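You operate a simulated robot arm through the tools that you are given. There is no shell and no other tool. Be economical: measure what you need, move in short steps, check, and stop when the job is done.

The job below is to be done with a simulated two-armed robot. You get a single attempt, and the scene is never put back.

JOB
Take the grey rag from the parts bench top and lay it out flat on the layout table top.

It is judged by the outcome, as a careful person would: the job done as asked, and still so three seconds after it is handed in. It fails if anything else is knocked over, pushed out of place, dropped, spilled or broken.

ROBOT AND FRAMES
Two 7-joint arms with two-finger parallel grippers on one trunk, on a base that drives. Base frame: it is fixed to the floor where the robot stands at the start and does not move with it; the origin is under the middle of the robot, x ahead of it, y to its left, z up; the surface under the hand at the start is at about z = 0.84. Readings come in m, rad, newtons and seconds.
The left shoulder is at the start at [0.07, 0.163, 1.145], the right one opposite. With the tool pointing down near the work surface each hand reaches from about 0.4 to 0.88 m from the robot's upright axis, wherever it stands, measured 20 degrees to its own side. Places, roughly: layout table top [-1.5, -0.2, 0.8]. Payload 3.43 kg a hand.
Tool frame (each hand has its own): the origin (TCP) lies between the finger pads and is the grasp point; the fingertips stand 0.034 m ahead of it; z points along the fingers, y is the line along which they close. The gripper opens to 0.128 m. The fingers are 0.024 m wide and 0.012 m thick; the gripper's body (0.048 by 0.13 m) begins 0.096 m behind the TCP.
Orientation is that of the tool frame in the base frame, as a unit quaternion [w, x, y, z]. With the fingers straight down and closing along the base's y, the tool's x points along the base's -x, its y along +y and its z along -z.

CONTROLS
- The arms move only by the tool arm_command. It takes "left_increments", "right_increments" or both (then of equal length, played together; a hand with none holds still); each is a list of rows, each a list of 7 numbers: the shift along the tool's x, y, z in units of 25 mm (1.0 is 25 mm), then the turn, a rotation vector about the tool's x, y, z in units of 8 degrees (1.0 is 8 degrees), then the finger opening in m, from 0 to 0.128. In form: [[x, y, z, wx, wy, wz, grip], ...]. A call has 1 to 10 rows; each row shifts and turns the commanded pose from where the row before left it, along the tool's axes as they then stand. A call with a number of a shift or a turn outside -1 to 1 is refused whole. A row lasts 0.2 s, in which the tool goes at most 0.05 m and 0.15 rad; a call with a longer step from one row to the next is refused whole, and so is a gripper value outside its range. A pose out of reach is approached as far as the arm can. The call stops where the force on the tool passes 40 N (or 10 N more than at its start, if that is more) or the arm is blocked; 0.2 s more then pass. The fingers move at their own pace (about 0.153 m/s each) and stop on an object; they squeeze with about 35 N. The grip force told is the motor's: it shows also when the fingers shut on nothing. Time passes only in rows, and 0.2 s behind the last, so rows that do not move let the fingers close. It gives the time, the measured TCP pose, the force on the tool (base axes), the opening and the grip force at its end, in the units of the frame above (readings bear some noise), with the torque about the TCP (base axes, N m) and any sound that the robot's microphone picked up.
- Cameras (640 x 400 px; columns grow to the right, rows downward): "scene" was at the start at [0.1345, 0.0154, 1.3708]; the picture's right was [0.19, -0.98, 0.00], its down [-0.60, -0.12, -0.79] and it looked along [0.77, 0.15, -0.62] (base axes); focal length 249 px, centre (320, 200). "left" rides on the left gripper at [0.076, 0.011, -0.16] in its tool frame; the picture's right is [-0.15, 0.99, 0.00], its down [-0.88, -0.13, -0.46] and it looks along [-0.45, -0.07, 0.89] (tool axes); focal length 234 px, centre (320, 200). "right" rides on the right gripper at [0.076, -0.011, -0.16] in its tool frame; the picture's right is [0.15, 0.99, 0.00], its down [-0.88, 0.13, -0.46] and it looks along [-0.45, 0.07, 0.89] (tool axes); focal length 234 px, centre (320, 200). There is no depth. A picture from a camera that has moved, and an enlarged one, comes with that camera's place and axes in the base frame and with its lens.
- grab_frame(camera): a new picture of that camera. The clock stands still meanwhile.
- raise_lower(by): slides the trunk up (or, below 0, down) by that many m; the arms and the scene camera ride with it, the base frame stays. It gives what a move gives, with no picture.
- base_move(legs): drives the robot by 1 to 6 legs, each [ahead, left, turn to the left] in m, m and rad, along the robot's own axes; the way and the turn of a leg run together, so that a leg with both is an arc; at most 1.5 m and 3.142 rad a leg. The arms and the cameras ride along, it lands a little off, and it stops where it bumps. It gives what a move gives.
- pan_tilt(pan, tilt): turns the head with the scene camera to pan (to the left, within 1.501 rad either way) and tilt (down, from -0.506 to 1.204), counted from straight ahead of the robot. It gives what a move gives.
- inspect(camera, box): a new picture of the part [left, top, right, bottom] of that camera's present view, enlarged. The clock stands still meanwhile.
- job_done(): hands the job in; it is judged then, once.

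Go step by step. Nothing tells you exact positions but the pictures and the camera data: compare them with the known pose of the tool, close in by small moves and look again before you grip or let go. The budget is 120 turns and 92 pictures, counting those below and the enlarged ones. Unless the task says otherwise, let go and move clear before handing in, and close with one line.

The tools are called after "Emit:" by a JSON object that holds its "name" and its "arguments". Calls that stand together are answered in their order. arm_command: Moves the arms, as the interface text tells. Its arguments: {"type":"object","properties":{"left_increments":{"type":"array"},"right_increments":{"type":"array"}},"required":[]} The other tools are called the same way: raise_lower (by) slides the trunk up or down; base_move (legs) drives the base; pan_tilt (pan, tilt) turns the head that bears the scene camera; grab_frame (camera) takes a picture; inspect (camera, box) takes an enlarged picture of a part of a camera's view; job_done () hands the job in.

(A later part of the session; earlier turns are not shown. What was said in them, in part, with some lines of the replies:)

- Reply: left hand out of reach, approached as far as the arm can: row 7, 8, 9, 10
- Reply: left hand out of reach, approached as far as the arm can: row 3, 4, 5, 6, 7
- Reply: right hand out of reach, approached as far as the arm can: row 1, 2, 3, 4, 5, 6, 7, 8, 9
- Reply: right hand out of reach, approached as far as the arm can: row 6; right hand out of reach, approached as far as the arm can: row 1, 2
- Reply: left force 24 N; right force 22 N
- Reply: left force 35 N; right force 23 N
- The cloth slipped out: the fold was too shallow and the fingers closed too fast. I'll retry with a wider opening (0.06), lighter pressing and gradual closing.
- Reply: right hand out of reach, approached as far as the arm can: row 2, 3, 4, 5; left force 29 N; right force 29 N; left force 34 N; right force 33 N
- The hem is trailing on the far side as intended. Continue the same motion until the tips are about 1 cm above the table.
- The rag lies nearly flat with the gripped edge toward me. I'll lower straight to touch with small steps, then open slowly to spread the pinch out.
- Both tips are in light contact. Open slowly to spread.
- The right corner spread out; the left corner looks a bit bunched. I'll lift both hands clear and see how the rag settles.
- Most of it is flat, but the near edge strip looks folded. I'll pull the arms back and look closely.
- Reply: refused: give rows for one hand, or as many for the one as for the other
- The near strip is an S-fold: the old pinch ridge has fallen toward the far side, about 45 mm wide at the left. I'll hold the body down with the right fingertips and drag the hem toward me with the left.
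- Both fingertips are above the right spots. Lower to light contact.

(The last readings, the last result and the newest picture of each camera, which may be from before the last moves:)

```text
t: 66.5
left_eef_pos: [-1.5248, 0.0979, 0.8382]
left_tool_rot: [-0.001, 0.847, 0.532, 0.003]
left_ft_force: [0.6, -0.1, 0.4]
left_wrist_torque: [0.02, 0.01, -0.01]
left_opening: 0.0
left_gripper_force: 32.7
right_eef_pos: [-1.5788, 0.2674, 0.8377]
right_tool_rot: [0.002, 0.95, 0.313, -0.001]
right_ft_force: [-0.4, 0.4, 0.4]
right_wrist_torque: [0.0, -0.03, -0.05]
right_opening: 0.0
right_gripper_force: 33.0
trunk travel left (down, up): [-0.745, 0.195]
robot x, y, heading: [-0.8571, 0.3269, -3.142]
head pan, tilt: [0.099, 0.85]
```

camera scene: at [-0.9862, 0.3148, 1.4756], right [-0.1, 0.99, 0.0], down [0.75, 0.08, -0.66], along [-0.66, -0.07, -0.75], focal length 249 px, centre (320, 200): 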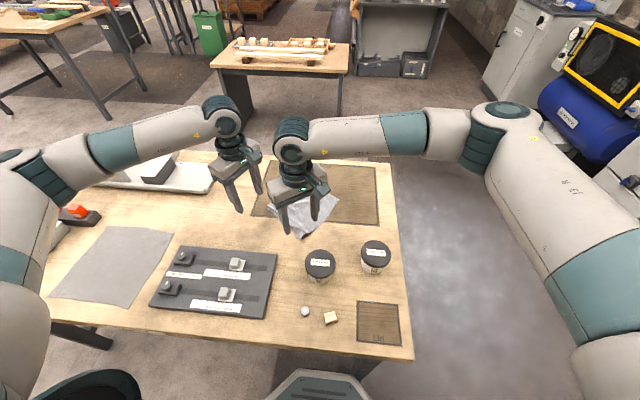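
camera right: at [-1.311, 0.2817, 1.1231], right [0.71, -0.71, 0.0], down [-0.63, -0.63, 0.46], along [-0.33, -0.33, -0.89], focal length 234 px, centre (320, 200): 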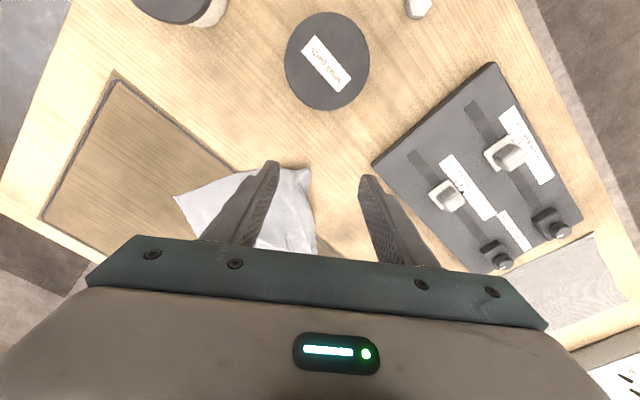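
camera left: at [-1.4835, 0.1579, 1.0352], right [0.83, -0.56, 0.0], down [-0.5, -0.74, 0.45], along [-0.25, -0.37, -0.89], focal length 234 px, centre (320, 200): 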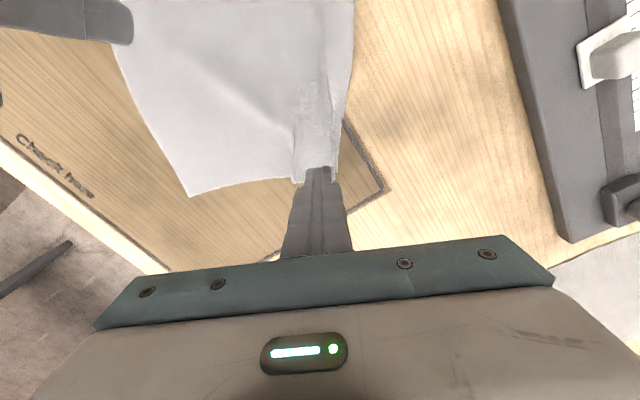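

Not quite pressing yet; press slightly more, then drag the left fingertip 50 mm toward me along the rag's normal.

Emit:
{"name": "arm_command", "arguments": {"left_increments": [[0, 0, 0.08, 0, 0, 0, 0], [0, 0, 0.04, 0, 0, 0, 0], [0, 0.3, 0, 0, 0, 0, 0], [0, 0.3, 0, 0, 0, 0, 0], [0, 0.3, 0, 0, 0, 0, 0], [0, 0.3, 0, 0, 0, 0, 0], [0, 0.3, 0, 0, 0, 0, 0], [0, 0.3, 0, 0, 0, 0, 0], [0, 0.2, 0, 0, 0, 0, 0]], "right_increments": [[0, 0, 0.1, 0, 0, 0, 0], [0, 0, 0.06, 0, 0, 0, 0], [0, 0, 0, 0, 0, 0, 0], [0, 0, 0, 0, 0, 0, 0], [0, 0, 0, 0, 0, 0, 0], [0, 0, 0, 0, 0, 0, 0], [0, 0, 0, 0, 0, 0, 0], [0, 0, 0, 0, 0, 0, 0], [0, 0, 0, 0, 0, 0, 0]]}}

Emit:
{"name": "grab_frame", "arguments": {"camera": "left"}}

Emit:
{"name": "inspect", "arguments": {"camera": "scene", "box": [220, 140, 390, 260]}}

```text
t: 68.5
left_eef_pos: [-1.479, 0.0786, 0.8373]
left_tool_rot: [-0.002, 0.847, 0.532, 0.001]
left_ft_force: [-6.0, 4.4, 23.9]
left_wrist_torque: [-0.06, 0.18, -0.02]
left_opening: 0.0
left_gripper_force: 33.1
right_eef_pos: [-1.5759, 0.2673, 0.8353]
right_tool_rot: [0.003, 0.949, 0.314, -0.003]
right_ft_force: [0.9, -2.2, 4.2]
right_wrist_torque: [-0.08, -0.01, -0.02]
right_opening: 0.0
right_gripper_force: 33.1
trunk travel left (down, up): [-0.745, 0.195]
robot x, y, heading: [-0.8589, 0.3258, -3.135]
head pan, tilt: [0.099, 0.85]
```

```text
29 pictures are left
camera left: at [-1.4363, 0.1397, 0.9966], right [0.83, -0.56, 0.0], down [-0.5, -0.74, 0.45], along [-0.26, -0.37, -0.89], focal length 234 px, centre (320, 200)
```

left: 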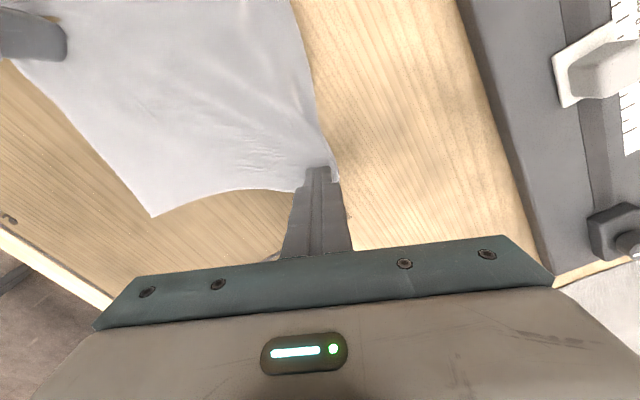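

```text
3.33 times, centred on (305, 200) of scene
camera zoom: at [-0.9851, 0.317, 1.4757], right [-0.1, 0.99, 0.0], down [0.75, 0.07, -0.66], along [-0.66, -0.07, -0.75], focal length 829 px, centre (370, 200)
```

zoom: 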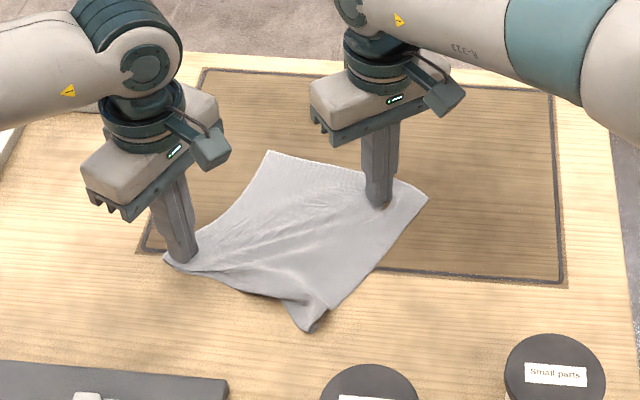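

That unfolded the left side well. Keep the left pressed; lift the right hand and look at the near-right corner pucker.

Emit:
{"name": "arm_command", "arguments": {"right_increments": [[0, 0, -0.4, 0, 0, 0, 0], [0, 0, -1, 0, 0, 0, 0], [0, 0, -1, 0, 0, 0, 0], [0.4, 0, -0.5, 0, 0, 0, 0], [0.8, 0, 0, 0, 0, 0, 0], [0.8, 0, 0, 0, 0, 0, 0]]}}

Emit:
{"name": "grab_frame", "arguments": {"camera": "right"}}

Emit:
{"name": "inspect", "arguments": {"camera": "scene", "box": [250, 180, 350, 250]}}

```text
t: 69.9
left_eef_pos: [-1.4784, 0.078, 0.8367]
left_tool_rot: [0.0, 0.847, 0.532, 0.001]
left_ft_force: [-6.1, 3.5, 27.4]
left_wrist_torque: [-0.05, 0.09, -0.06]
left_opening: 0.0002
left_gripper_force: 33.2
right_eef_pos: [-1.5331, 0.2982, 0.9069]
right_tool_rot: [0.003, 0.949, 0.314, -0.002]
right_ft_force: [0.3, 0.0, -0.6]
right_wrist_torque: [0.0, 0.04, -0.03]
right_opening: 0.0
right_gripper_force: 33.7
trunk travel left (down, up): [-0.745, 0.195]
robot x, y, heading: [-0.8591, 0.3271, -3.139]
head pan, tilt: [0.099, 0.85]
```

```text
27 pictures are left
camera right: at [-1.4805, 0.3523, 1.0662], right [0.71, -0.71, 0.0], down [-0.63, -0.63, 0.46], along [-0.33, -0.33, -0.89], focal length 234 px, centre (320, 200)
```

right: 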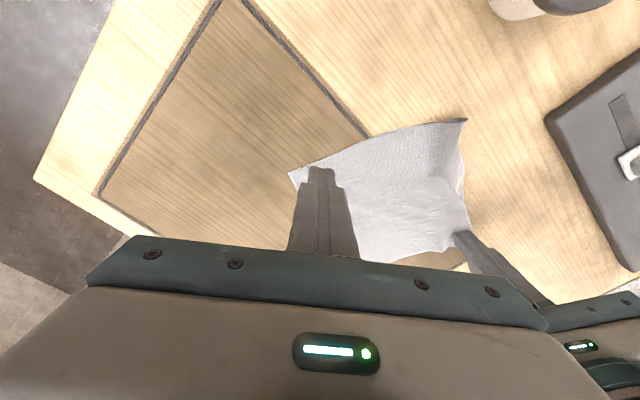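

```text
5.71 times, centred on (300, 215) of scene
camera zoom: at [-0.9849, 0.3179, 1.4757], right [-0.1, 0.99, 0.0], down [0.75, 0.07, -0.66], along [-0.66, -0.07, -0.75], focal length 1422 px, centre (434, 114)
```

zoom: 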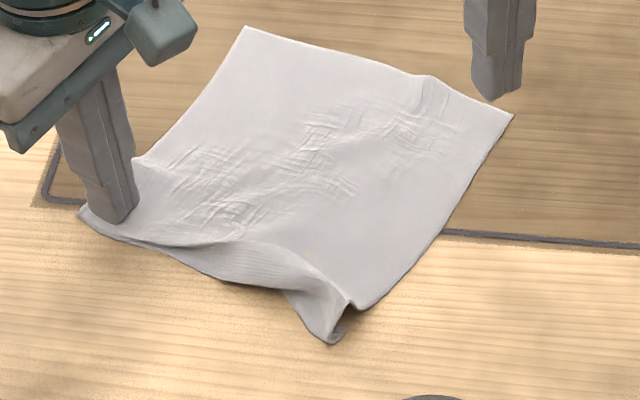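

Nearly flat; only the near-right corner is still ridged. I'll move the left to hold the far-left body and use the right fingertips to drag that corner toward me.

Emit:
{"name": "arm_command", "arguments": {"left_increments": [[0, 0, -0.4, 0, 0, 0, 0], [0, 0, -0.8, 0, 0, 0, 0], [0, 0, -0.8, 0, 0, 0, 0], [0.133, -0.82, 0, 0, 0, 0, 0], [0.133, -0.82, 0, 0, 0, 0, 0], [0.133, -0.82, 0, 0, 0, 0, 0], [0.133, -0.82, 0, 0, 0, 0, 0], [0.133, -0.82, 0, 0, 0, 0, 0], [0.133, -0.82, 0, 0, 0, 0, 0]], "right_increments": [[0, 0, 0, 0, 0, 0, 0], [0, 0, 0, 0, 0, 0, 0], [0, 0, 0, 0, 0, 0, 0], [0.25, 0.93, 0, 0, 0, 0, 0], [0.25, 0.93, 0, 0, 0, 0, 0], [0.25, 0.93, 0, 0, 0, 0, 0], [0.25, 0.93, 0, 0, 0, 0, 0], [0.25, 0.93, 0, 0, 0, 0, 0], [0.25, 0.93, 0, 0, 0, 0, 0]]}}

Emit:
{"name": "grab_frame", "arguments": {"camera": "right"}}

Emit:
{"name": "inspect", "arguments": {"camera": "scene", "box": [220, 140, 390, 260]}}

```text
t: 71.9
left_eef_pos: [-1.5824, 0.1483, 0.8848]
left_tool_rot: [0.0, 0.847, 0.532, 0.001]
left_ft_force: [-0.5, 0.4, 0.7]
left_wrist_torque: [-0.02, 0.0, 0.01]
left_opening: 0.0
left_gripper_force: 33.3
right_eef_pos: [-1.4241, 0.2071, 0.905]
right_tool_rot: [0.002, 0.949, 0.314, -0.002]
right_ft_force: [1.1, 0.7, -0.3]
right_wrist_torque: [0.01, 0.0, 0.02]
right_opening: 0.0
right_gripper_force: 33.1
trunk travel left (down, up): [-0.745, 0.195]
robot x, y, heading: [-0.8568, 0.3249, -3.141]
head pan, tilt: [0.099, 0.85]
```

```text
25 pictures are left
camera right: at [-1.3701, 0.2621, 1.0653], right [0.71, -0.71, 0.0], down [-0.63, -0.63, 0.46], along [-0.33, -0.33, -0.89], focal length 234 px, centre (320, 200)
```

right: 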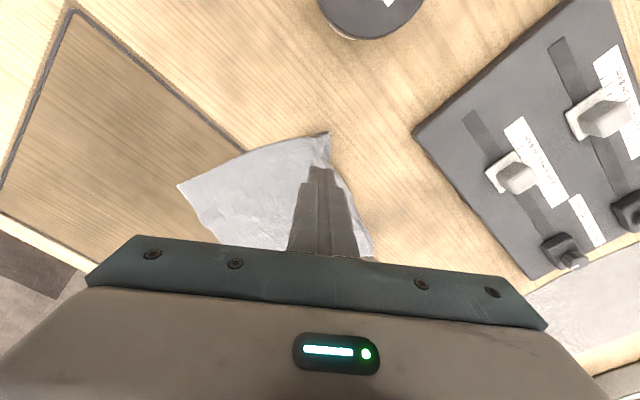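

```text
3.33 times, centred on (305, 200) of scene
camera zoom: at [-0.9879, 0.3159, 1.4754], right [-0.1, 0.99, 0.0], down [0.75, 0.08, -0.66], along [-0.66, -0.07, -0.75], focal length 829 px, centre (370, 200)
```

zoom: 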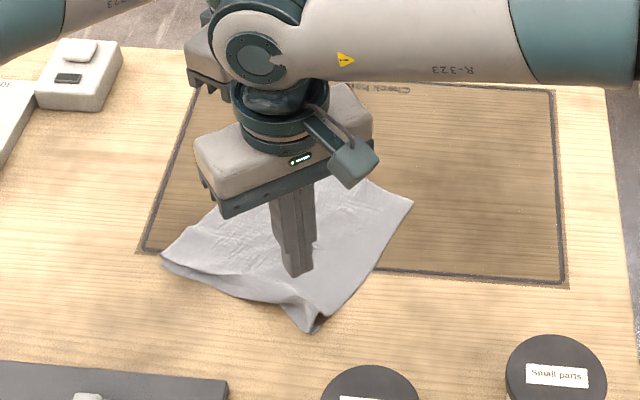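

The tip will land on the puckered corner. Lower both to contact, then drag.

Emit:
{"name": "arm_command", "arguments": {"left_increments": [[0, 0, 0.6, 0, 0, 0, 0], [0, 0, 0.5, 0, 0, 0, 0], [0, 0, 0.4, 0, 0, 0, 0], [0, 0, 0.3, 0, 0, 0, 0], [0, 0, 0.15, 0, 0, 0, 0]], "right_increments": [[0, 0, 0.8, 0, 0, 0, 0], [0, 0, 0.8, 0, 0, 0, 0], [0, 0, 0.6, 0, 0, 0, 0], [0, 0, 0.35, 0, 0, 0, 0], [0, 0, 0.15, 0, 0, 0, 0]]}}

Emit:
{"name": "arm_command", "arguments": {"left_increments": [[0, 0, 0.06, 0, 0, 0, 0], [0, 0, 0.04, 0, 0, 0, 0], [0, 0, 0, 0, 0, 0, 0], [0, 0, 0, 0, 0, 0, 0], [0, 0, 0, 0, 0, 0, 0], [0, 0, 0, 0, 0, 0, 0], [0, 0, 0, 0, 0, 0, 0], [0, 0, 0, 0, 0, 0, 0]], "right_increments": [[0, 0, 0.06, 0, 0, 0, 0], [0, 0, 0.04, 0, 0, 0, 0], [0.19, 0.22, 0, 0, 0, 0, 0], [0.19, 0.22, 0, 0, 0, 0, 0], [0.19, 0.22, 0, 0, 0, 0, 0], [0.19, 0.22, 0, 0, 0, 0, 0], [0.19, 0.22, 0, 0, 0, 0, 0], [0.19, 0.22, 0, 0, 0, 0, 0]]}}

Emit:
{"name": "grab_frame", "arguments": {"camera": "right"}}

Emit:
{"name": "inspect", "arguments": {"camera": "scene", "box": [220, 140, 390, 260]}}

```text
t: 73.1
left_eef_pos: [-1.5801, 0.1483, 0.8363]
left_tool_rot: [-0.001, 0.847, 0.532, 0.003]
left_ft_force: [0.2, 0.4, 0.0]
left_wrist_torque: [0.01, 0.03, -0.02]
left_opening: 0.0
left_gripper_force: 32.6
right_eef_pos: [-1.4226, 0.2063, 0.8385]
right_tool_rot: [0.003, 0.95, 0.313, -0.002]
right_ft_force: [0.3, -0.3, 1.3]
right_wrist_torque: [0.01, -0.02, -0.01]
right_opening: 0.0002
right_gripper_force: 32.9
trunk travel left (down, up): [-0.745, 0.195]
robot x, y, heading: [-0.8568, 0.3256, -3.14]
head pan, tilt: [0.099, 0.85]
```

```text
t: 74.9
left_eef_pos: [-1.581, 0.1472, 0.8342]
left_tool_rot: [-0.002, 0.847, 0.531, 0.001]
left_ft_force: [-0.9, 0.9, 13.6]
left_wrist_torque: [0.04, 0.07, 0.0]
left_opening: 0.0
left_gripper_force: 32.9
right_eef_pos: [-1.3808, 0.1973, 0.8371]
right_tool_rot: [0.002, 0.95, 0.314, -0.003]
right_ft_force: [-2.3, 0.4, 3.8]
right_wrist_torque: [-0.04, 0.04, -0.04]
right_opening: 0.0002
right_gripper_force: 32.9
trunk travel left (down, up): [-0.745, 0.195]
robot x, y, heading: [-0.8575, 0.3267, -3.14]
head pan, tilt: [0.099, 0.85]
```

```text
23 pictures are left
camera right: at [-1.3262, 0.2522, 0.9971], right [0.71, -0.71, 0.0], down [-0.63, -0.63, 0.46], along [-0.33, -0.33, -0.89], focal length 234 px, centre (320, 200)
```

right: 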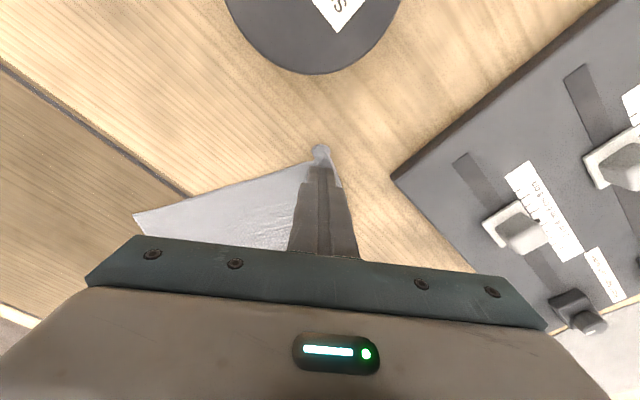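

```text
3.33 times, centred on (305, 200) of scene
camera zoom: at [-0.9858, 0.3162, 1.4757], right [-0.1, 0.99, 0.0], down [0.75, 0.08, -0.66], along [-0.66, -0.07, -0.75], focal length 829 px, centre (370, 200)
```

zoom: 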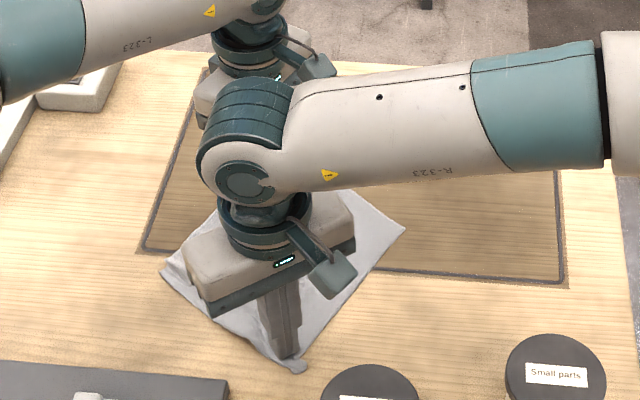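

The corner pulled out. Lift both hands straight up and clear to see it.

Emit:
{"name": "arm_command", "arguments": {"left_increments": [[0, 0, -0.3, 0, 0, 0, 0], [0, 0, -1, 0, 0, 0, 0], [0, 0, -1, 0, 0, 0, 0], [0, 0, -1, 0, 0, 0, 0], [-0.8, 0.4, -0.5, 0, 0, 0, 0], [-0.8, 0.4, -0.5, 0, 0, 0, 0], [-0.8, 0.4, -0.5, 0, 0, 0, 0], [-0.8, 0.4, -0.5, 0, 0, 0, 0], [-0.8, 0.4, 0, 0, 0, 0, 0]], "right_increments": [[0, 0, -0.3, 0, 0, 0, 0], [0, 0, -1, 0, 0, 0, 0], [0, 0, -1, 0, 0, 0, 0], [0, 0, -1, 0, 0, 0, 0], [0.8, -0.8, -1, 0, 0, 0, 0], [0.8, -0.8, -1, 0, 0, 0, 0], [0.8, -0.8, -1, 0, 0, 0, 0], [0.8, -0.8, -0.5, 0, 0, 0, 0], [0.8, -0.8, 0, 0, 0, 0, 0]]}}

Emit:
{"name": "inspect", "arguments": {"camera": "scene", "box": [240, 160, 370, 250]}}

Emit:
{"name": "grab_frame", "arguments": {"camera": "left"}}

```text
t: 76.9
left_eef_pos: [-1.5816, 0.0358, 0.9657]
left_tool_rot: [-0.001, 0.847, 0.531, 0.001]
left_ft_force: [-0.1, 0.2, 0.3]
left_wrist_torque: [0.02, 0.02, 0.01]
left_opening: 0.0
left_gripper_force: 33.2
right_eef_pos: [-1.3576, 0.3397, 1.0075]
right_tool_rot: [0.002, 0.95, 0.314, -0.002]
right_ft_force: [-0.5, -1.4, -0.1]
right_wrist_torque: [-0.01, 0.02, 0.01]
right_opening: 0.0
right_gripper_force: 33.2
trunk travel left (down, up): [-0.745, 0.195]
robot x, y, heading: [-0.8581, 0.323, -3.136]
head pan, tilt: [0.099, 0.85]
```

```text
4.44 times, centred on (305, 205) of scene
camera zoom: at [-0.9873, 0.3163, 1.4755], right [-0.1, 0.99, 0.0], down [0.75, 0.08, -0.66], along [-0.66, -0.07, -0.75], focal length 1106 px, centre (387, 178)
```

zoom: 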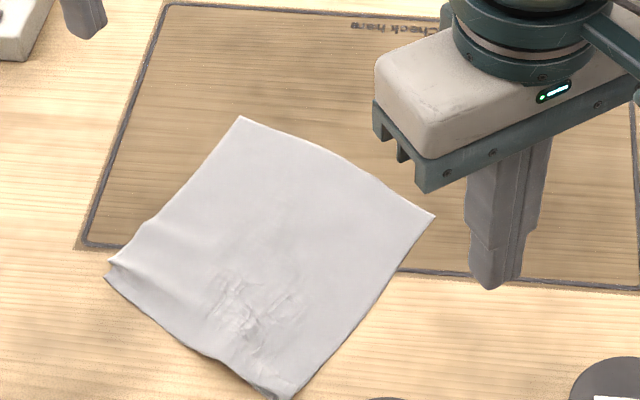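

```text
20 pictures are left
camera left: at [-1.5398, 0.0974, 1.125], right [0.83, -0.56, 0.0], down [-0.5, -0.74, 0.45], along [-0.25, -0.37, -0.89], focal length 234 px, centre (320, 200)
```

left: 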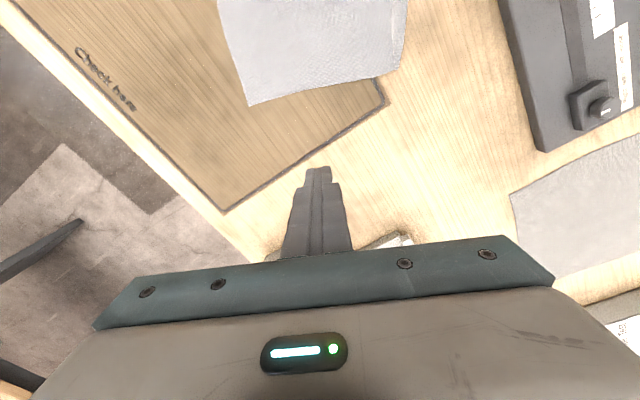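

Almost fully flat; I'll check the near corners closely.

Emit:
{"name": "inspect", "arguments": {"camera": "scene", "box": [240, 195, 340, 265]}}

```text
5.71 times, centred on (290, 230) of scene
camera zoom: at [-0.9873, 0.3163, 1.4755], right [-0.1, 0.99, 0.0], down [0.75, 0.08, -0.66], along [-0.66, -0.07, -0.75], focal length 1422 px, centre (491, 29)
```

zoom: 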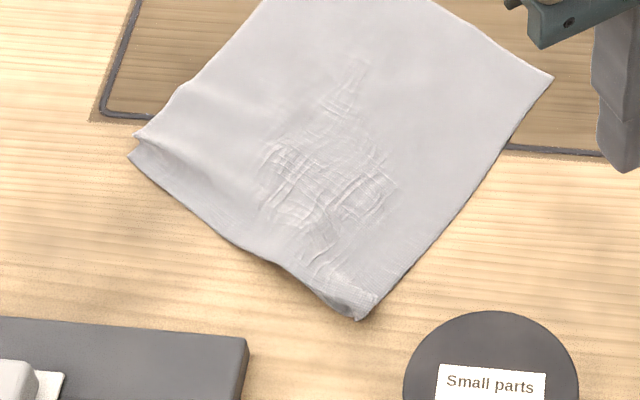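

A small fold remains at the near-left and a slight curl at the near-right corner. I'll repeat the hold-and-drag on the near-left hem.

Emit:
{"name": "arm_command", "arguments": {"left_increments": [[0.667, 0.653, 0.4, 0, 0, 0, 0], [0.667, 0.653, 0.4, 0, 0, 0, 0], [0.667, 0.653, 0.4, 0, 0, 0, 0], [0.667, 0.653, 0.4, 0, 0, 0, 0], [0.667, 0.653, 0.4, 0, 0, 0, 0], [0.667, 0.653, 0.4, 0, 0, 0, 0], [0, 0, 0.85, 0, 0, 0, 0], [0, 0, 0.85, 0, 0, 0, 0], [0, 0, 0.7, 0, 0, 0, 0], [0, 0, 0.15, 0, 0, 0, 0]], "right_increments": [[-0.9, -0.229, 0.65, 0, 0, 0, 0], [-0.9, -0.229, 0.65, 0, 0, 0, 0], [-0.9, -0.229, 0.65, 0, 0, 0, 0], [-0.9, -0.229, 0.65, 0, 0, 0, 0], [-0.9, -0.229, 0.65, 0, 0, 0, 0], [-0.9, -0.229, 0.65, 0, 0, 0, 0], [-0.9, -0.229, 0.65, 0, 0, 0, 0], [-0.9, -0.229, 0.65, 0, 0, 0, 0], [0, 0, 1, 0, 0, 0, 0], [0, 0, 0.5, 0, 0, 0, 0]]}}

Emit:
{"name": "inspect", "arguments": {"camera": "left", "box": [160, 60, 420, 240]}}

```text
t: 79.1
left_eef_pos: [-1.4495, 0.0849, 0.8409]
left_tool_rot: [0.0, 0.847, 0.532, 0.002]
left_ft_force: [0.0, -0.4, -0.6]
left_wrist_torque: [0.0, 0.04, 0.01]
left_opening: 0.0001
left_gripper_force: 33.2
right_eef_pos: [-1.533, 0.2674, 0.8401]
right_tool_rot: [0.003, 0.95, 0.314, -0.002]
right_ft_force: [-0.3, 0.4, 0.0]
right_wrist_torque: [0.01, 0.02, -0.01]
right_opening: 0.0002
right_gripper_force: 32.8
trunk travel left (down, up): [-0.745, 0.195]
robot x, y, heading: [-0.8606, 0.3224, -3.138]
head pan, tilt: [0.099, 0.85]
```

```text
2.22 times, centred on (290, 150) of left
camera zoom: at [-1.408, 0.1458, 1.0015], right [0.83, -0.56, 0.0], down [-0.5, -0.74, 0.45], along [-0.25, -0.37, -0.89], focal length 520 px, centre (387, 311)
```

zoom: 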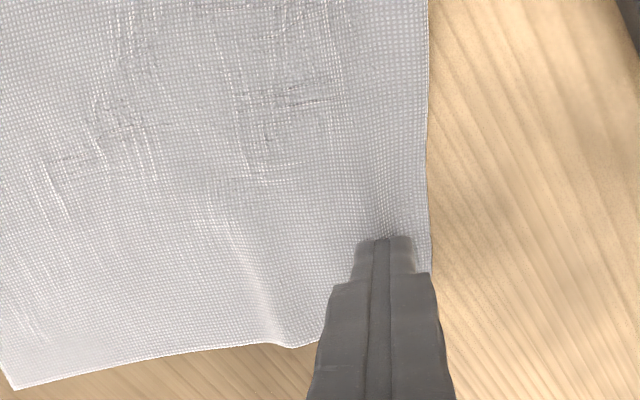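

Emit:
{"name": "arm_command", "arguments": {"left_increments": [[0, 0, 0.14, 0, 0, 0, 0], [0, 0, 0.07, 0, 0, 0, 0], [0, 0.2, 0, 0, 0, 0, 0], [0, 0.2, 0, 0, 0, 0, 0], [0, 0.2, 0, 0, 0, 0, 0], [0, 0.2, 0, 0, 0, 0, 0], [0, 0.2, 0, 0, 0, 0, 0]], "right_increments": [[0, 0, 0.16, 0, 0, 0, 0], [0, 0, 0.1, 0, 0, 0, 0], [0, 0, 0, 0, 0, 0, 0], [0, 0, 0, 0, 0, 0, 0], [0, 0, 0, 0, 0, 0, 0], [0, 0, 0, 0, 0, 0, 0], [0, 0, 0, 0, 0, 0, 0]]}}

Emit:
{"name": "inspect", "arguments": {"camera": "scene", "box": [230, 170, 360, 260]}}

```text
t: 80.7
left_eef_pos: [-1.4238, 0.0748, 0.837]
left_tool_rot: [-0.001, 0.847, 0.531, 0.002]
left_ft_force: [-0.9, -0.3, 0.0]
left_wrist_torque: [0.0, 0.04, -0.05]
left_opening: 0.0
left_gripper_force: 33.2
right_eef_pos: [-1.5318, 0.2657, 0.8348]
right_tool_rot: [0.002, 0.95, 0.313, -0.004]
right_ft_force: [-6.0, 0.7, 24.6]
right_wrist_torque: [0.31, 0.18, 0.07]
right_opening: 0.0
right_gripper_force: 33.4
trunk travel left (down, up): [-0.745, 0.195]
robot x, y, heading: [-0.8561, 0.3237, -3.139]
head pan, tilt: [0.099, 0.85]
```

```text
4.44 times, centred on (295, 215) of scene
camera zoom: at [-0.9851, 0.3158, 1.4758], right [-0.1, 0.99, 0.0], down [0.75, 0.08, -0.66], along [-0.66, -0.07, -0.75], focal length 1106 px, centre (431, 133)
```

zoom: 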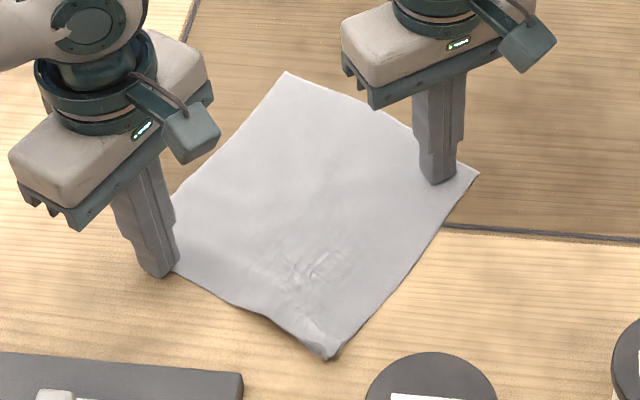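

Emit:
{"name": "arm_command", "arguments": {"left_increments": [[0, 0, -0.5, 0, 0, 0, 0], [0, 0, -1, 0, 0, 0, 0], [0, 0, -1, 0, 0, 0, 0], [-0.9, 0.3, -0.5, 0, 0, 0, 0], [-0.9, 0, 0, 0, 0, 0, 0], [-0.9, 0, 0, 0, 0, 0, 0]], "right_increments": [[0, 0, -0.3, 0, 0, 0, 0], [0, 0, -1, 0, 0, 0, 0], [0, 0, -1, 0, 0, 0, 0], [0, 0, 0, 0, 0, 0, 0], [0, 0, 0, 0, 0, 0, 0], [0, 0, 0, 0, 0, 0, 0]]}}

Emit:
{"name": "inspect", "arguments": {"camera": "scene", "box": [240, 185, 350, 262]}}

```text
t: 82.1
left_eef_pos: [-1.45, 0.0087, 0.911]
left_tool_rot: [-0.002, 0.848, 0.53, 0.003]
left_ft_force: [0.6, -0.5, 0.1]
left_wrist_torque: [0.03, 0.01, 0.04]
left_opening: 0.0001
left_gripper_force: 32.6
right_eef_pos: [-1.5307, 0.2667, 0.8899]
right_tool_rot: [0.003, 0.95, 0.313, -0.002]
right_ft_force: [0.1, -0.2, 0.5]
right_wrist_torque: [0.02, -0.03, -0.02]
right_opening: 0.0001
right_gripper_force: 33.6
trunk travel left (down, up): [-0.745, 0.195]
robot x, y, heading: [-0.8592, 0.3221, -3.141]
head pan, tilt: [0.099, 0.85]
```

```text
5.19 times, centred on (295, 224) of scene
camera zoom: at [-0.9877, 0.315, 1.4754], right [-0.1, 0.99, 0.0], down [0.75, 0.08, -0.66], along [-0.66, -0.07, -0.75], focal length 1293 px, centre (450, 78)
```

zoom: 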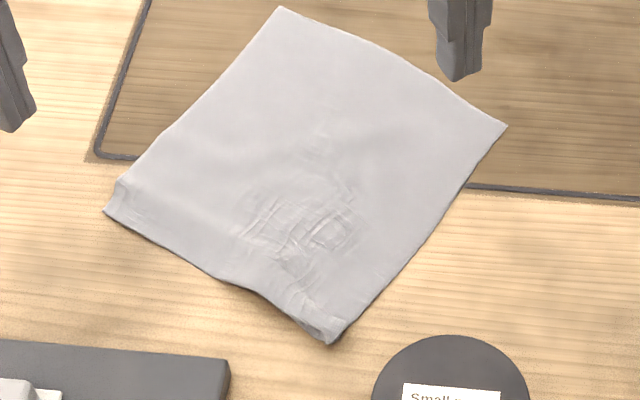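

Left is nearly flat. Now the near-right corner: right fingertips onto it first, then the left holds the body.

Emit:
{"name": "arm_command", "arguments": {"right_increments": [[0.444, 0.8, 0, 0, 0, 0, 0], [0.444, 0.8, 0, 0, 0, 0, 0], [0.444, 0.8, 0, 0, 0, 0, 0], [0.444, 0.8, 0, 0, 0, 0, 0], [0.444, 0.8, 0, 0, 0, 0, 0], [0.444, 0.8, 0, 0, 0, 0, 0], [0.444, 0.8, 0, 0, 0, 0, 0], [0, 0, 0.9, 0, 0, 0, 0], [0, 0, 0.7, 0, 0, 0, 0], [0, 0, 0.35, 0, 0, 0, 0]]}}

Emit:
{"name": "arm_command", "arguments": {"left_increments": [[0.424, -0.84, 0, 0, 0, 0, 0], [0.424, -0.84, 0, 0, 0, 0, 0], [0.424, -0.84, 0, 0, 0, 0, 0], [0.424, -0.84, 0, 0, 0, 0, 0], [0.424, -0.84, 0, 0, 0, 0, 0], [0.424, -0.84, 0, 0, 0, 0, 0], [0.424, -0.84, 0, 0, 0, 0, 0], [0, 0, 1, 0, 0, 0, 0], [0, 0, 1, 0, 0, 0, 0], [0, 0, 0.8, 0, 0, 0, 0]]}}

Emit:
{"name": "inspect", "arguments": {"camera": "right", "box": [200, 80, 440, 240]}}

```text
t: 84.3
left_eef_pos: [-1.4497, 0.0088, 0.9109]
left_tool_rot: [-0.001, 0.847, 0.532, 0.001]
left_ft_force: [0.1, 0.0, 0.6]
left_wrist_torque: [0.01, 0.01, 0.02]
left_opening: 0.0
left_gripper_force: 33.1
right_eef_pos: [-1.3858, 0.201, 0.8407]
right_tool_rot: [0.003, 0.95, 0.313, -0.003]
right_ft_force: [1.6, 0.3, 0.1]
right_wrist_torque: [0.0, -0.02, -0.01]
right_opening: 0.0002
right_gripper_force: 32.6
trunk travel left (down, up): [-0.745, 0.195]
robot x, y, heading: [-0.8615, 0.325, -3.134]
head pan, tilt: [0.099, 0.85]
```

```text
t: 86.5
left_eef_pos: [-1.5487, 0.1396, 0.8402]
left_tool_rot: [-0.002, 0.847, 0.532, 0.002]
left_ft_force: [0.5, -0.1, -0.2]
left_wrist_torque: [-0.01, 0.01, 0.03]
left_opening: 0.0
left_gripper_force: 33.1
right_eef_pos: [-1.3868, 0.2006, 0.8424]
right_tool_rot: [0.002, 0.95, 0.313, -0.002]
right_ft_force: [0.3, 0.5, 0.5]
right_wrist_torque: [0.01, 0.0, 0.02]
right_opening: 0.0001
right_gripper_force: 33.1
trunk travel left (down, up): [-0.745, 0.195]
robot x, y, heading: [-0.8589, 0.3251, -3.141]
head pan, tilt: [0.099, 0.85]
```

```text
2.50 times, centred on (320, 160) of right
camera zoom: at [-1.3331, 0.2554, 1.0016], right [0.71, -0.71, 0.0], down [-0.63, -0.63, 0.46], along [-0.32, -0.33, -0.89], focal length 585 px, centre (320, 300)
```

zoom: 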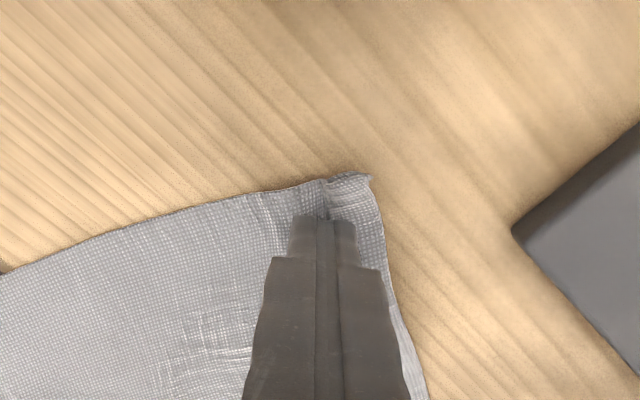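

A 1 cm ridge at the corner; shift the right tip onto the hem strip, press, and drag outward about 15 mm.

Emit:
{"name": "arm_command", "arguments": {"left_increments": [[0, 0, 0.1, 0, 0, 0, 0], [0, 0, 0.1, 0, 0, 0, 0], [0, 0, 0.06, 0, 0, 0, 0], [0, 0, 0, 0, 0, 0, 0], [0, 0, 0, 0, 0, 0, 0], [0, 0, 0, 0, 0, 0, 0], [0, 0, 0, 0, 0, 0, 0]], "right_increments": [[0.1, 0.4, 0, 0, 0, 0, 0], [0, 0, 0.2, 0, 0, 0, 0], [0, 0, 0.1, 0, 0, 0, 0], [0.1, 0.15, 0, 0, 0, 0, 0], [0.1, 0.15, 0, 0, 0, 0, 0], [0.1, 0.15, 0, 0, 0, 0, 0], [0.1, 0.15, 0, 0, 0, 0, 0]]}}

Emit:
{"name": "arm_command", "arguments": {"left_increments": [[0, 0, -0.3, 0, 0, 0, 0], [0, 0, -1, 0, 0, 0, 0], [0, 0, -1, 0, 0, 0, 0], [0, 0, -1, 0, 0, 0, 0], [-0.9, 0, -1, 0, 0, 0, 0], [-0.9, 0, -1, 0, 0, 0, 0], [-0.9, 0, 0, 0, 0, 0, 0], [-0.9, 0.5, 0, 0, 0, 0, 0], [-0.9, 0.5, 0, 0, 0, 0, 0]], "right_increments": [[0, 0, -0.3, 0, 0, 0, 0], [0, 0, -1, 0, 0, 0, 0], [0, 0, -1, 0, 0, 0, 0], [0, 0, -1, 0, 0, 0, 0], [0.8, -0.7, -1, 0, 0, 0, 0], [0.8, -0.7, -1, 0, 0, 0, 0], [0.8, -0.7, -1, 0, 0, 0, 0], [0.8, -0.7, 0, 0, 0, 0, 0], [0.8, -0.7, 0, 0, 0, 0, 0]]}}

Emit:
{"name": "inspect", "arguments": {"camera": "scene", "box": [240, 185, 350, 262]}}

```text
t: 88.1
left_eef_pos: [-1.5494, 0.1408, 0.8375]
left_tool_rot: [0.0, 0.847, 0.531, 0.001]
left_ft_force: [-0.5, -0.2, -0.2]
left_wrist_torque: [-0.01, 0.01, 0.02]
left_opening: 0.0
left_gripper_force: 33.2
right_eef_pos: [-1.3603, 0.1872, 0.8366]
right_tool_rot: [0.004, 0.95, 0.313, -0.004]
right_ft_force: [-7.8, 1.8, 28.9]
right_wrist_torque: [-0.11, -0.08, -0.02]
right_opening: 0.0
right_gripper_force: 33.2
trunk travel left (down, up): [-0.745, 0.195]
robot x, y, heading: [-0.8614, 0.3197, -3.136]
head pan, tilt: [0.099, 0.85]
```

```text
t: 90.1
left_eef_pos: [-1.5739, 0.028, 0.9675]
left_tool_rot: [-0.001, 0.847, 0.531, 0.001]
left_ft_force: [0.1, 0.3, -0.4]
left_wrist_torque: [-0.01, -0.02, -0.01]
left_opening: 0.0
left_gripper_force: 33.0
right_eef_pos: [-1.3328, 0.3189, 0.9904]
right_tool_rot: [0.003, 0.949, 0.315, -0.002]
right_ft_force: [0.3, 0.2, -0.4]
right_wrist_torque: [-0.01, 0.02, 0.0]
right_opening: 0.0
right_gripper_force: 32.9
trunk travel left (down, up): [-0.745, 0.195]
robot x, y, heading: [-0.8582, 0.3224, -3.142]
head pan, tilt: [0.099, 0.85]
```

```text
5.19 times, centred on (295, 224) of scene
camera zoom: at [-0.9869, 0.3161, 1.4755], right [-0.1, 0.99, 0.0], down [0.75, 0.08, -0.66], along [-0.66, -0.07, -0.75], focal length 1293 px, centre (450, 78)
```

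zoom: 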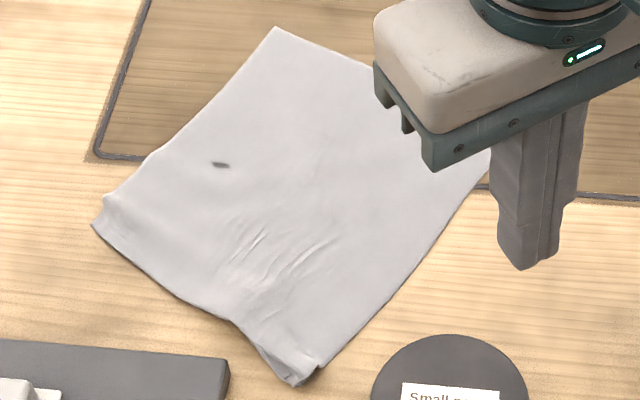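

Emit:
{"name": "inspect", "arguments": {"camera": "right", "box": [160, 80, 480, 280]}}

Emit:
{"name": "inspect", "arguments": {"camera": "left", "box": [160, 0, 480, 200]}}

```text
2.00 times, centred on (320, 180) of right
camera zoom: at [-1.2788, 0.373, 1.15], right [0.71, -0.71, 0.0], down [-0.63, -0.63, 0.46], along [-0.32, -0.33, -0.89], focal length 468 px, centre (320, 240)
```

zoom: 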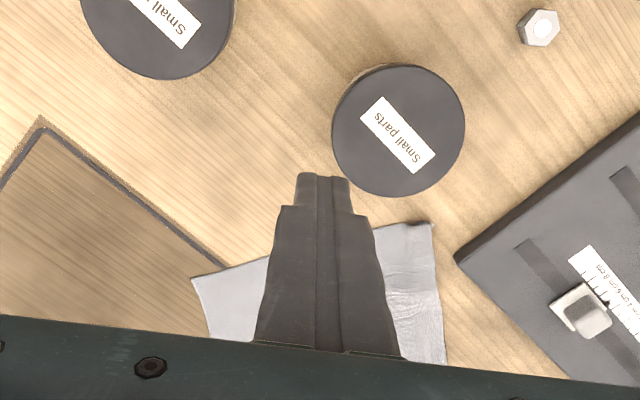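

```text
2.00 times, centred on (320, 100) of left
camera zoom: at [-1.5321, 0.0894, 1.1274], right [0.83, -0.56, 0.0], down [-0.5, -0.74, 0.45], along [-0.25, -0.37, -0.89], focal length 468 px, centre (320, 400)
```

zoom: 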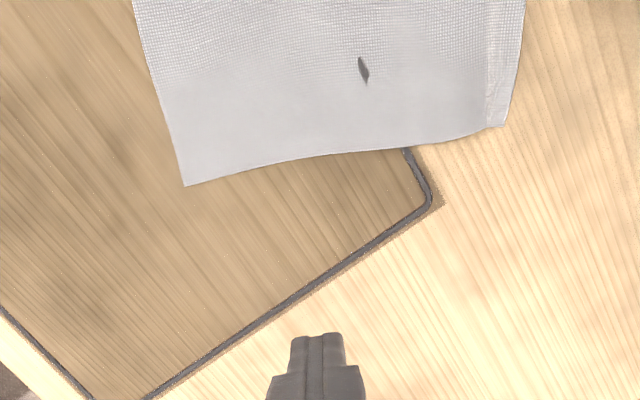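

The rag is close to flat, but it measures about 0.20 m deep instead of 0.24, so a ~2 cm S-fold remains along the near hem. I'll first pull the whole rag away from the jig by its far edge, then hold it there and draw the hem out.

Emit:
{"name": "arm_command", "arguments": {"left_increments": [[0.557, -0.251, 0.4, 0, 0, 0, 0], [0.557, -0.251, 0.4, 0, 0, 0, 0], [0.557, -0.251, 0.4, 0, 0, 0, 0], [0.557, -0.251, 0.4, 0, 0, 0, 0], [0.557, -0.251, 0.4, 0, 0, 0, 0], [0.557, -0.251, 0.4, 0, 0, 0, 0], [0.557, -0.251, 0.4, 0, 0, 0, 0], [0, 0, 0.75, 0, 0, 0, 0], [0, 0, 0.75, 0, 0, 0, 0], [0, 0, 0.75, 0, 0, 0, 0]], "right_increments": [[-0.886, -0.324, 0.5, 0, 0, 0, 0], [-0.886, -0.324, 0.5, 0, 0, 0, 0], [-0.886, -0.324, 0.5, 0, 0, 0, 0], [-0.886, -0.324, 0.5, 0, 0, 0, 0], [-0.886, -0.324, 0.5, 0, 0, 0, 0], [-0.886, -0.324, 0.5, 0, 0, 0, 0], [-0.886, -0.324, 0.5, 0, 0, 0, 0], [0, 0, 0.83, 0, 0, 0, 0], [0, 0, 0.83, 0, 0, 0, 0], [0, 0, 0.83, 0, 0, 0, 0]]}}

Emit:
{"name": "arm_command", "arguments": {"left_increments": [[0, 0, 0.2, 0, 0, 0, 0], [0, 0, 0.14, 0, 0, 0, 0], [0.02, -0.3, 0, 0, 0, 0, 0], [0.02, -0.3, 0, 0, 0, 0, 0], [0.02, -0.3, 0, 0, 0, 0, 0], [0.02, -0.3, 0, 0, 0, 0, 0], [0.02, -0.3, 0, 0, 0, 0, 0], [0.02, -0.3, 0, 0, 0, 0, 0]], "right_increments": [[0, 0, 0.2, 0, 0, 0, 0], [0, 0, 0.1, 0, 0, 0, 0], [-0.12, -0.275, 0, 0, 0, 0, 0], [-0.12, -0.275, 0, 0, 0, 0, 0], [-0.12, -0.275, 0, 0, 0, 0, 0], [-0.12, -0.275, 0, 0, 0, 0, 0], [-0.12, -0.275, 0, 0, 0, 0, 0], [-0.12, -0.275, 0, 0, 0, 0, 0]]}}

Emit:
{"name": "inspect", "arguments": {"camera": "scene", "box": [230, 160, 370, 260]}}

```text
t: 92.3
left_eef_pos: [-1.5716, 0.1348, 0.8406]
left_tool_rot: [-0.001, 0.847, 0.532, 0.002]
left_ft_force: [-0.6, 0.1, 0.1]
left_wrist_torque: [0.0, 0.0, -0.02]
left_opening: 0.0001
left_gripper_force: 32.7
right_eef_pos: [-1.4917, 0.2716, 0.8415]
right_tool_rot: [0.002, 0.95, 0.313, -0.001]
right_ft_force: [-0.4, 1.0, 0.5]
right_wrist_torque: [0.05, 0.01, 0.02]
right_opening: 0.0
right_gripper_force: 32.7
trunk travel left (down, up): [-0.745, 0.195]
robot x, y, heading: [-0.8552, 0.3224, -3.141]
head pan, tilt: [0.099, 0.85]
```

```text
t: 94.1
left_eef_pos: [-1.6108, 0.1569, 0.8345]
left_tool_rot: [-0.001, 0.847, 0.531, 0.0]
left_ft_force: [2.3, -1.0, 14.7]
left_wrist_torque: [-0.16, -0.1, -0.01]
left_opening: 0.0
left_gripper_force: 32.5
right_eef_pos: [-1.5279, 0.2937, 0.8354]
right_tool_rot: [0.002, 0.949, 0.314, -0.003]
right_ft_force: [1.0, 0.0, 4.4]
right_wrist_torque: [-0.03, -0.06, 0.01]
right_opening: 0.0
right_gripper_force: 33.0
trunk travel left (down, up): [-0.745, 0.195]
robot x, y, heading: [-0.8591, 0.3236, -3.136]
head pan, tilt: [0.099, 0.85]
```

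```text
4.00 times, centred on (300, 210) of scene
camera zoom: at [-0.9845, 0.3161, 1.4758], right [-0.1, 0.99, 0.0], down [0.75, 0.08, -0.66], along [-0.66, -0.07, -0.75], focal length 995 px, centre (400, 160)
```

zoom: 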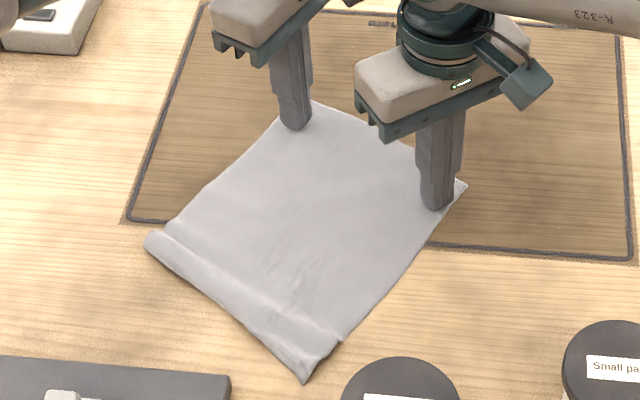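

The fold is now a clean strip along the near hem. With the right hand still holding the far-right, bring the left over the strip and look at its structure.

Emit:
{"name": "arm_command", "arguments": {"left_increments": [[0, 0, -1, 0, 0, 0, 0], [0, 0, -1, 0, 0, 0, 0], [0.01, 0.975, 0, 0, 0, 0, 0], [0.01, 0.975, 0, 0, 0, 0, 0], [0.01, 0.975, 0, 0, 0, 0, 0], [0.01, 0.975, 0, 0, 0, 0, 0], [0.01, 0.975, 0, 0, 0, 0, 0], [0.01, 0.975, 0, 0, 0, 0, 0], [0.01, 0.975, 0, 0, 0, 0, 0]]}}

Emit:
{"name": "inspect", "arguments": {"camera": "left", "box": [200, 60, 420, 220]}}

```text
t: 96.1
left_eef_pos: [-1.4553, 0.0811, 0.886]
left_tool_rot: [-0.002, 0.847, 0.532, 0.001]
left_ft_force: [-0.4, 0.2, -0.3]
left_wrist_torque: [0.01, 0.04, -0.02]
left_opening: 0.0001
left_gripper_force: 33.2
right_eef_pos: [-1.5293, 0.2936, 0.8343]
right_tool_rot: [0.002, 0.95, 0.313, -0.004]
right_ft_force: [-3.3, -0.6, 18.3]
right_wrist_torque: [0.05, 0.05, 0.01]
right_opening: 0.0
right_gripper_force: 32.7
trunk travel left (down, up): [-0.745, 0.195]
robot x, y, heading: [-0.8592, 0.3239, -3.137]
head pan, tilt: [0.099, 0.85]
```

```text
2.50 times, centred on (310, 140) of left
camera zoom: at [-1.4138, 0.1438, 1.0456], right [0.83, -0.56, 0.0], down [-0.5, -0.74, 0.45], along [-0.26, -0.37, -0.89], focal length 585 px, centre (345, 350)
```

zoom: 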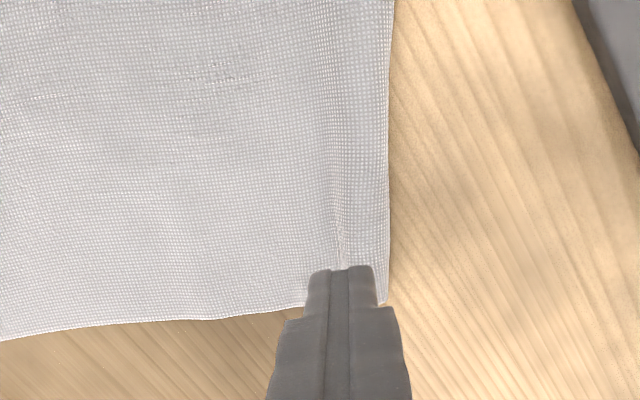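

The weave runs continuously over the step, so the hem is tucked under rather than doubled on top. The last far-edge drag lengthened the rag by about 12 mm, so I'll put the left back at the far edge and drag both again while the hem trails.

Emit:
{"name": "arm_command", "arguments": {"left_increments": [[-0.01, -0.98, 0, 0, 0, 0, 0], [-0.01, -0.98, 0, 0, 0, 0, 0], [-0.01, -0.98, 0, 0, 0, 0, 0], [-0.01, -0.98, 0, 0, 0, 0, 0], [-0.01, -0.98, 0, 0, 0, 0, 0], [-0.01, -0.98, 0, 0, 0, 0, 0], [-0.01, -0.98, 0, 0, 0, 0, 0], [0, 0, 0.9, 0, 0, 0, 0], [0, 0, 0.85, 0, 0, 0, 0]]}}

Emit:
{"name": "arm_command", "arguments": {"left_increments": [[0, 0, 0.2, 0, 0, 0, 0], [0, 0, 0.18, 0, 0, 0, 0], [0.02, -0.3, 0, 0, 0, 0, 0], [0.02, -0.3, 0, 0, 0, 0, 0], [0.02, -0.3, 0, 0, 0, 0, 0], [0.02, -0.3, 0, 0, 0, 0, 0], [0.02, -0.3, 0, 0, 0, 0, 0], [0.02, -0.3, 0, 0, 0, 0, 0], [0.02, -0.3, 0, 0, 0, 0, 0]], "right_increments": [[0, 0, 0, 0, 0, 0, 0], [0, 0, 0.03, 0, 0, 0, 0], [-0.12, -0.275, 0, 0, 0, 0, 0], [-0.12, -0.275, 0, 0, 0, 0, 0], [-0.12, -0.275, 0, 0, 0, 0, 0], [-0.12, -0.275, 0, 0, 0, 0, 0], [-0.12, -0.275, 0, 0, 0, 0, 0], [-0.12, -0.275, 0, 0, 0, 0, 0], [-0.12, -0.275, 0, 0, 0, 0, 0]]}}

Emit:
{"name": "inspect", "arguments": {"camera": "scene", "box": [230, 150, 370, 250]}}

```text
t: 98.1
left_eef_pos: [-1.6108, 0.157, 0.8401]
left_tool_rot: [-0.001, 0.847, 0.531, 0.002]
left_ft_force: [-0.5, 0.6, 0.1]
left_wrist_torque: [-0.04, 0.02, -0.03]
left_opening: 0.0
left_gripper_force: 32.9
right_eef_pos: [-1.5294, 0.2925, 0.8347]
right_tool_rot: [0.003, 0.95, 0.313, -0.003]
right_ft_force: [-2.2, -0.7, 18.8]
right_wrist_torque: [0.02, 0.01, 0.01]
right_opening: 0.0001
right_gripper_force: 33.0
trunk travel left (down, up): [-0.745, 0.195]
robot x, y, heading: [-0.8591, 0.3245, -3.143]
head pan, tilt: [0.099, 0.85]
```

```text
t: 99.4
left_eef_pos: [-1.6349, 0.1703, 0.836]
left_tool_rot: [-0.003, 0.847, 0.532, -0.001]
left_ft_force: [2.7, 0.1, 18.6]
left_wrist_torque: [-0.15, -0.09, 0.05]
left_opening: 0.0
left_gripper_force: 32.9
right_eef_pos: [-1.5497, 0.305, 0.8349]
right_tool_rot: [0.002, 0.95, 0.313, -0.003]
right_ft_force: [2.6, 0.3, 12.2]
right_wrist_torque: [0.1, -0.11, -0.02]
right_opening: 0.0002
right_gripper_force: 32.9
trunk travel left (down, up): [-0.745, 0.195]
robot x, y, heading: [-0.8595, 0.3269, -3.139]
head pan, tilt: [0.099, 0.85]
stopped in row 6 (left hand): the force on the tool passed its limit at 41 N (the readings are from after the stop); the commanded pose is now the measured one
```

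```text
4.00 times, centred on (300, 200) of scene
camera zoom: at [-0.984, 0.3166, 1.4757], right [-0.1, 0.99, 0.0], down [0.75, 0.08, -0.66], along [-0.66, -0.07, -0.75], focal length 995 px, centre (400, 200)
```

zoom: 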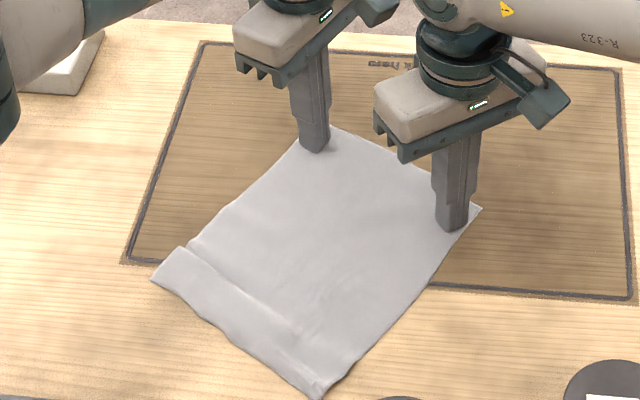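

Both sides now measure about 0.236 m, which is the rag's full length, so the strip is just a crease now. I'll lift straight off and check how it settles.

Emit:
{"name": "arm_command", "arguments": {"left_increments": [[0, 0, -0.2, 0, 0, 0, 0], [0, 0, -0.8, 0, 0, 0, 0], [0, 0, -1, 0, 0, 0, 0], [0, 0, -1, 0, 0, 0, 0], [-0.9, 0.3, -1, 0, 0, 0, 0], [-0.9, 0.3, -1, 0, 0, 0, 0], [-0.9, 0.3, -0.5, 0, 0, 0, 0], [-0.9, 0.3, 0, 0, 0, 0, 0]], "right_increments": [[0, 0, -0.2, 0, 0, 0, 0], [0, 0, -0.8, 0, 0, 0, 0], [0, 0, -1, 0, 0, 0, 0], [0, 0, -1, 0, 0, 0, 0], [0.8, 0, -1, 0, 0, 0, 0], [0.8, 0, -1, 0, 0, 0, 0], [0.8, 0, -1, 0, 0, 0, 0], [0.8, 0, -1, 0, 0, 0, 0]]}}

Emit:
{"name": "inspect", "arguments": {"camera": "scene", "box": [230, 150, 370, 260]}}

Emit:
{"name": "inspect", "arguments": {"camera": "left", "box": [160, 0, 520, 200]}}

```text
t: 101.2
left_eef_pos: [-1.647, 0.076, 0.9703]
left_tool_rot: [-0.002, 0.847, 0.532, 0.001]
left_ft_force: [0.4, 0.0, 0.8]
left_wrist_torque: [0.0, -0.03, 0.03]
left_opening: 0.0002
left_gripper_force: 33.0
right_eef_pos: [-1.4854, 0.3536, 1.0074]
right_tool_rot: [0.002, 0.95, 0.312, -0.002]
right_ft_force: [-0.1, 0.1, 0.4]
right_wrist_torque: [0.01, -0.01, -0.02]
right_opening: 0.0
right_gripper_force: 32.8
trunk travel left (down, up): [-0.745, 0.195]
robot x, y, heading: [-0.8572, 0.3267, -3.14]
head pan, tilt: [0.099, 0.85]
```

```text
3.64 times, centred on (300, 205) of scene
camera zoom: at [-0.9863, 0.3155, 1.4755], right [-0.1, 0.99, 0.0], down [0.75, 0.08, -0.66], along [-0.66, -0.07, -0.75], focal length 905 px, centre (393, 182)
```

zoom: 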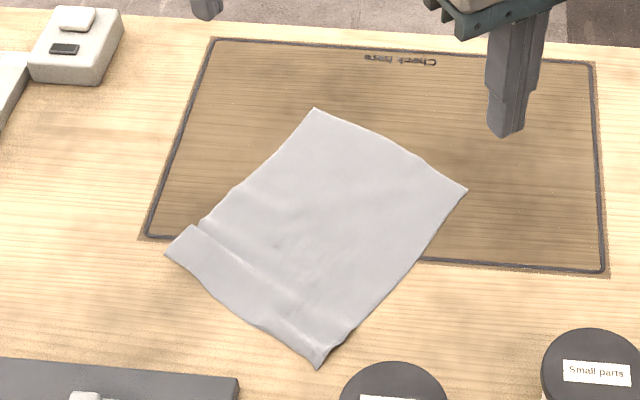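

```text
1.78 times, centred on (340, 100) of left
camera zoom: at [-1.6046, 0.1364, 1.1293], right [0.83, -0.56, 0.0], down [-0.5, -0.74, 0.45], along [-0.26, -0.37, -0.89], focal length 416 px, centre (284, 378)
```

zoom: 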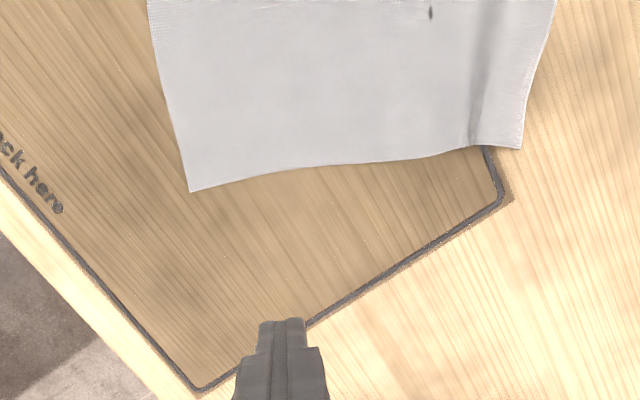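

The rag lies flat at full size with only a faint crease, clear of everything else. I'll raise the trunk and back away, then take a last look.

Emit:
{"name": "raise_lower", "arguments": {"by": 0.15}}

Emit:
{"name": "base_move", "arguments": {"legs": [[-0.3, 0, 0]]}}

Emit:
{"name": "inspect", "arguments": {"camera": "scene", "box": [160, 80, 460, 270]}}

```text
t: 103.0
left_eef_pos: [-1.6466, 0.0752, 1.1183]
left_tool_rot: [-0.002, 0.847, 0.531, 0.002]
left_ft_force: [0.0, -0.3, -0.2]
left_wrist_torque: [0.02, 0.03, 0.0]
left_opening: 0.0
left_gripper_force: 33.1
right_eef_pos: [-1.4865, 0.3529, 1.1567]
right_tool_rot: [0.002, 0.95, 0.313, -0.001]
right_ft_force: [-0.1, 0.1, 0.2]
right_wrist_torque: [-0.01, 0.0, -0.03]
right_opening: 0.0
right_gripper_force: 32.9
trunk travel left (down, up): [-0.895, 0.045]
robot x, y, heading: [-0.8587, 0.3231, -3.134]
head pan, tilt: [0.099, 0.85]
```

```text
t: 105.0
left_eef_pos: [-1.3437, 0.0706, 1.1167]
left_tool_rot: [-0.001, 0.845, 0.535, 0.003]
left_ft_force: [0.3, -0.6, 0.0]
left_wrist_torque: [0.0, -0.05, 0.01]
left_opening: 0.0002
left_gripper_force: 33.2
right_eef_pos: [-1.1838, 0.3496, 1.1557]
right_tool_rot: [0.002, 0.949, 0.316, 0.0]
right_ft_force: [-0.3, 0.9, -0.9]
right_wrist_torque: [0.01, -0.03, 0.01]
right_opening: 0.0002
right_gripper_force: 32.8
trunk travel left (down, up): [-0.895, 0.045]
robot x, y, heading: [-0.5546, 0.3246, -3.137]
head pan, tilt: [0.099, 0.85]
```

```text
2.11 times, centred on (310, 175) of scene
camera zoom: at [-0.6856, 0.316, 1.6251], right [-0.11, 0.99, 0.0], down [0.75, 0.08, -0.66], along [-0.65, -0.07, -0.75], focal length 524 px, centre (341, 253)
```

zoom: 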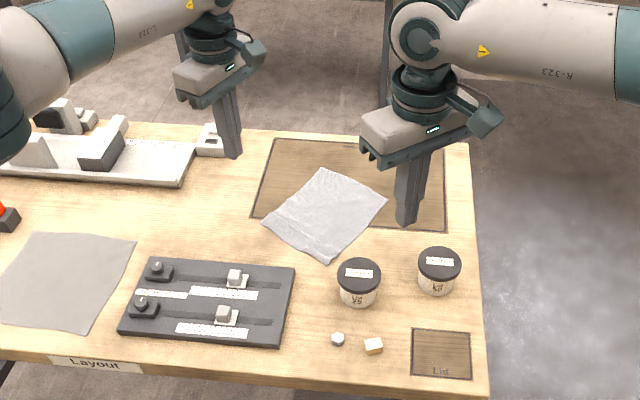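

The rag lies flat on the table top. The other rag, the jig, the cups and the small parts look where they were, and both hands are clear, so I'm handing in.

Emit:
{"name": "job_done", "arguments": {}}

```text
The job is handed in.
```

The grey rag from the parts bench now lies flat on the layout table top, with only a faint crease along one edge. It sits partly over the painted "Check here" area, clear of the second grey rag, the jig and the cups.
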